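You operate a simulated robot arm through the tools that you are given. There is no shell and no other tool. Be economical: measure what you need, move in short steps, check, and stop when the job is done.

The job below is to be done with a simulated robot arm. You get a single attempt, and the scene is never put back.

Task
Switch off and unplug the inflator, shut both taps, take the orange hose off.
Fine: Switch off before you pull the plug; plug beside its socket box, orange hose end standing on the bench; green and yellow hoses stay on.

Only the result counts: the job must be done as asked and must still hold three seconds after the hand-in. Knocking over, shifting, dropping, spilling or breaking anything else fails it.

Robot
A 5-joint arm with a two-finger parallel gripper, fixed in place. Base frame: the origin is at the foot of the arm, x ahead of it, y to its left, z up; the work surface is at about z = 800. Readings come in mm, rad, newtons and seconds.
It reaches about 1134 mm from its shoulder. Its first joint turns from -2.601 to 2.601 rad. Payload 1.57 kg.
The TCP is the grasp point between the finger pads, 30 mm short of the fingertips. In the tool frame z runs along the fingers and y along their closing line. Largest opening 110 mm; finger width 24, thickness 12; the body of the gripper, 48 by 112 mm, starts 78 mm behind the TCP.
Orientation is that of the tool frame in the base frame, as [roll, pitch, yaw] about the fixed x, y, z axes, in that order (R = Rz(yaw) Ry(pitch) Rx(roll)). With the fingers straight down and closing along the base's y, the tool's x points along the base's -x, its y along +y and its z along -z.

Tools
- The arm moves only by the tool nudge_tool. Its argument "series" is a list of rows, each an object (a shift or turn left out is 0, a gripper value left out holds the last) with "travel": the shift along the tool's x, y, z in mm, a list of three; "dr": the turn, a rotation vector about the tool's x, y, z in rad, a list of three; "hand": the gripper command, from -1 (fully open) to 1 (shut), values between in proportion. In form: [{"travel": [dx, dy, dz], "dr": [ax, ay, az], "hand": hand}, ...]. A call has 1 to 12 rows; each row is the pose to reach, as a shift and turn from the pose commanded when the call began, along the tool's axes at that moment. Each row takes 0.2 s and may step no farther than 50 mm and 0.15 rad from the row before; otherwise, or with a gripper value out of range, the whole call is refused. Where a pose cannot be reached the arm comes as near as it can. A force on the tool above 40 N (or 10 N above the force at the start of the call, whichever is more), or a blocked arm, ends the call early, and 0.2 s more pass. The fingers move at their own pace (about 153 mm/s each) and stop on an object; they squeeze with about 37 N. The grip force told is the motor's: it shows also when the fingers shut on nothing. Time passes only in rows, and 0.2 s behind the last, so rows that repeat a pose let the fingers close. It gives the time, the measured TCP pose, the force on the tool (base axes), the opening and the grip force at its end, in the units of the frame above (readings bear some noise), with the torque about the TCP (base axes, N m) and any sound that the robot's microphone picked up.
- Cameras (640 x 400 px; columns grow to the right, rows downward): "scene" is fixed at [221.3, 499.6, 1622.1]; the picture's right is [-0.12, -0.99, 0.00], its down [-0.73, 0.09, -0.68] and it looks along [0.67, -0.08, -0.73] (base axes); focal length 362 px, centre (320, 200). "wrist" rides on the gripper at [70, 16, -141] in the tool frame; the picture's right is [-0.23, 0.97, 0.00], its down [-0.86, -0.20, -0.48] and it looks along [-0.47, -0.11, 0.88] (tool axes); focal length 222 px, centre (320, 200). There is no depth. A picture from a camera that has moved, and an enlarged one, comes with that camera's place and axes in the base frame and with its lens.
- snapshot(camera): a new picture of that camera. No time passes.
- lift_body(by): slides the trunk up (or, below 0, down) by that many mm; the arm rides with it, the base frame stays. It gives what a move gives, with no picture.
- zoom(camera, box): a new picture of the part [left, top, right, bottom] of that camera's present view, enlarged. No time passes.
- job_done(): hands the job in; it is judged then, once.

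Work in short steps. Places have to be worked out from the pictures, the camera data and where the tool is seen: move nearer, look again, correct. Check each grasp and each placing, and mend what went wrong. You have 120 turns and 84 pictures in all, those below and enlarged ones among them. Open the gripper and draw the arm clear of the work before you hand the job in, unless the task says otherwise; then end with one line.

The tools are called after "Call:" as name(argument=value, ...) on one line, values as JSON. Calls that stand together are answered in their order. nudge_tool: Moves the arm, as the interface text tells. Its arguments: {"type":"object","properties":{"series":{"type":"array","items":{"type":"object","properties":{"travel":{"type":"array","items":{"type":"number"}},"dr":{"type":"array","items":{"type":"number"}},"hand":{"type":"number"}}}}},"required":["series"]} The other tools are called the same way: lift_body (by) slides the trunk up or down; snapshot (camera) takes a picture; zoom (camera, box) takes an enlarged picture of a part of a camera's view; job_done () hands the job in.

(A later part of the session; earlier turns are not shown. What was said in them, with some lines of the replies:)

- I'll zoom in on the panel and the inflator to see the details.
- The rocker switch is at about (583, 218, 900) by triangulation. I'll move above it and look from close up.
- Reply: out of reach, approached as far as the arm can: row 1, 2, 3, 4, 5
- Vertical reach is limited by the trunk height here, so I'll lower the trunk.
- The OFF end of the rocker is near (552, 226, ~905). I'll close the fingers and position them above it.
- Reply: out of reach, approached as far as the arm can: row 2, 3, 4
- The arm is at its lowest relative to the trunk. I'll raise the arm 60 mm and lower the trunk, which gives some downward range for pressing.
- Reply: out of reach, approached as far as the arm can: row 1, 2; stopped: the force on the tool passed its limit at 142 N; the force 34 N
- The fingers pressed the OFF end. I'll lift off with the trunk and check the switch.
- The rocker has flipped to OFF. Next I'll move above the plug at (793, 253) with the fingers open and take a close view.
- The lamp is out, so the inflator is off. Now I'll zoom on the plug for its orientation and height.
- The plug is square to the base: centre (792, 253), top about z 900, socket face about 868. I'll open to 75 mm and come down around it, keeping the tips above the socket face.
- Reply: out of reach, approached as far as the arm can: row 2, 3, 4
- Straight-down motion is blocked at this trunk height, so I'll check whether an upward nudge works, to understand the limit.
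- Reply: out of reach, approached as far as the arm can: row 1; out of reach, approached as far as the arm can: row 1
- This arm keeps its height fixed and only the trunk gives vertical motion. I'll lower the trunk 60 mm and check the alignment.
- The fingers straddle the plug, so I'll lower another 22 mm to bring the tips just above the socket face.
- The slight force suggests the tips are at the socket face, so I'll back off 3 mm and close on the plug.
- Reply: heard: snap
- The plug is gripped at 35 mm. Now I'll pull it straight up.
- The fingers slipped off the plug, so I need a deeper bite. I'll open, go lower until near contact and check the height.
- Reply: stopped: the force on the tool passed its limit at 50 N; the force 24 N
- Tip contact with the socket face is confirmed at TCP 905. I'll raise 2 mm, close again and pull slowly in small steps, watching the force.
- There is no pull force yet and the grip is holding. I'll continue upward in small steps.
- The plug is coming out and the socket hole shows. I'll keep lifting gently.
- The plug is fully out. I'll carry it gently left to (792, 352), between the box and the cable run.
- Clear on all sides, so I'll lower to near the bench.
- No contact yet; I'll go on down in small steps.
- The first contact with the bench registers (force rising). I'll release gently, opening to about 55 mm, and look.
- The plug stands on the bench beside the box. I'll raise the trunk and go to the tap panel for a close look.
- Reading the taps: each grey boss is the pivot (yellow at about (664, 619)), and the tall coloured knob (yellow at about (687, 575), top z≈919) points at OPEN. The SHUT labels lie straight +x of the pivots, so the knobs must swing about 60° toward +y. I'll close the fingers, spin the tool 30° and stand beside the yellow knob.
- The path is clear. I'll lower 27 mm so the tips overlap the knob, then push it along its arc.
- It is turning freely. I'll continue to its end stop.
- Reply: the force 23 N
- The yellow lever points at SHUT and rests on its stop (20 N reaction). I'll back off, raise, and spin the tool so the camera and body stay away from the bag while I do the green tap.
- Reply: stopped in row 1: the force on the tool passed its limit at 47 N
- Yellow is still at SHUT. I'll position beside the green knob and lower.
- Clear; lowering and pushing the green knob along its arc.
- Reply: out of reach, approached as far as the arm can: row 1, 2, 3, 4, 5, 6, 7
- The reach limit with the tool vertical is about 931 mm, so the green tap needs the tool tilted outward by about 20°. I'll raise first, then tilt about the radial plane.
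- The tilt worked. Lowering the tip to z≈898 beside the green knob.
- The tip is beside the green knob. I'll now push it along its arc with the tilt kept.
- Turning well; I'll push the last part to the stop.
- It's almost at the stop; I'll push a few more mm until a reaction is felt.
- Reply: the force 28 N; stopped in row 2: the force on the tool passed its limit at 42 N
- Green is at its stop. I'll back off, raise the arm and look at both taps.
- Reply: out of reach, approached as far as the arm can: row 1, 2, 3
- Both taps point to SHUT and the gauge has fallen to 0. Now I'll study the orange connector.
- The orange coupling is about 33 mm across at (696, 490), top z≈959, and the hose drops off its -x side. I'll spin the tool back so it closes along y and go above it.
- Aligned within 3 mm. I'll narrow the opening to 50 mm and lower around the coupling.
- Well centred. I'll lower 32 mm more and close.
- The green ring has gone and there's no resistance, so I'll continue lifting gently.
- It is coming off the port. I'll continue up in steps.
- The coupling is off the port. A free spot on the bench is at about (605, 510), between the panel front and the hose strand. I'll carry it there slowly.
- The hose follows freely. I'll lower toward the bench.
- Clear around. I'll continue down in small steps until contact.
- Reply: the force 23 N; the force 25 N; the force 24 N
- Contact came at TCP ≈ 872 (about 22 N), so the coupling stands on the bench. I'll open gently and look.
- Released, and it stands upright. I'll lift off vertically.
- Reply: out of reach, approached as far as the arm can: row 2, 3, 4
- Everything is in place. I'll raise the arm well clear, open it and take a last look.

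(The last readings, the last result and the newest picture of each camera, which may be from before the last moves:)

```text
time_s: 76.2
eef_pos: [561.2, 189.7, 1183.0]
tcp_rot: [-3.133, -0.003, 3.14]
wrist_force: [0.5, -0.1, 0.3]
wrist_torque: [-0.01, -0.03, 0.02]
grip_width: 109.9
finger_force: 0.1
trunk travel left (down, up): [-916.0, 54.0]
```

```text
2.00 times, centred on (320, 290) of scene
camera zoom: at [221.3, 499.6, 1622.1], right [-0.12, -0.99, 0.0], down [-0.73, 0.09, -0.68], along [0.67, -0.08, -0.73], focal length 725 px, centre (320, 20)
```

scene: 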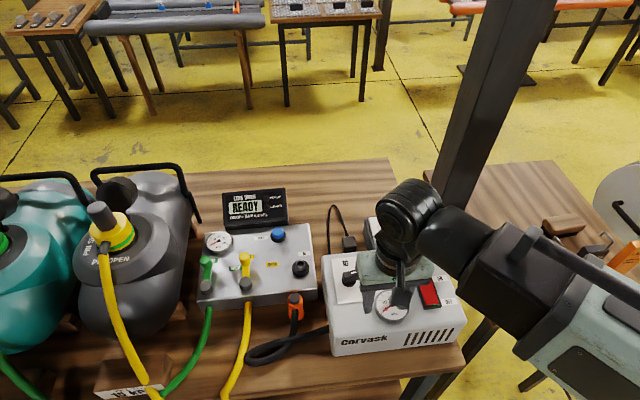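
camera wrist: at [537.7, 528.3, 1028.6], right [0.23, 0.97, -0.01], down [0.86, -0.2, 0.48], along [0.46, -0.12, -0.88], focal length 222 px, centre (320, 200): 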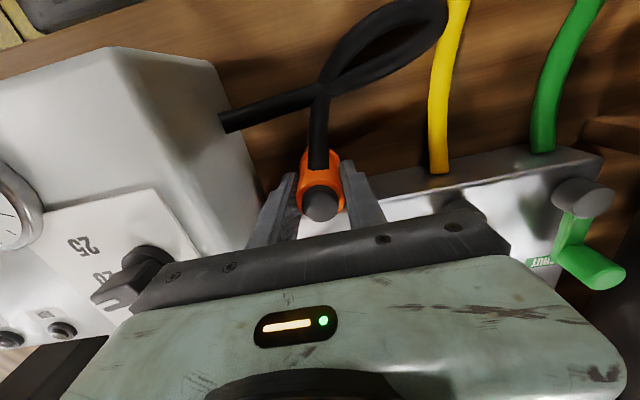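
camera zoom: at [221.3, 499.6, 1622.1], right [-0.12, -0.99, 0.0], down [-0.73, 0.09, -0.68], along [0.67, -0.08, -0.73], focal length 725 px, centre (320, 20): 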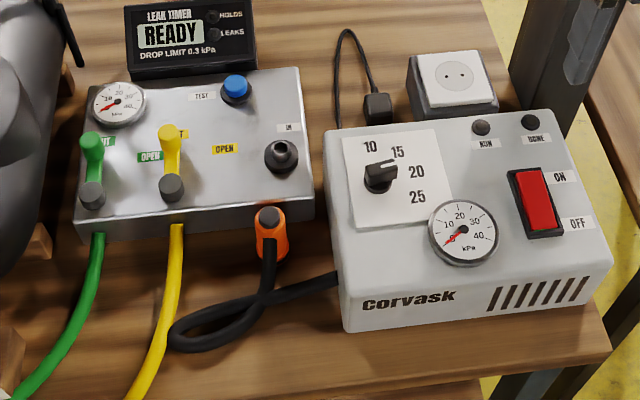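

The picture shows the switch off, the plug beside its box, both taps at SHUT, the orange hose end standing on the bench, and the green and yellow hoses still on. I'm handing in.

Call:
job_done()

```text
The job is handed in.
```

The inflator is switched off and then unplugged, with its plug beside the socket box; both taps are shut, the orange hose end stands on the bench, and the green and yellow hoses are still on.
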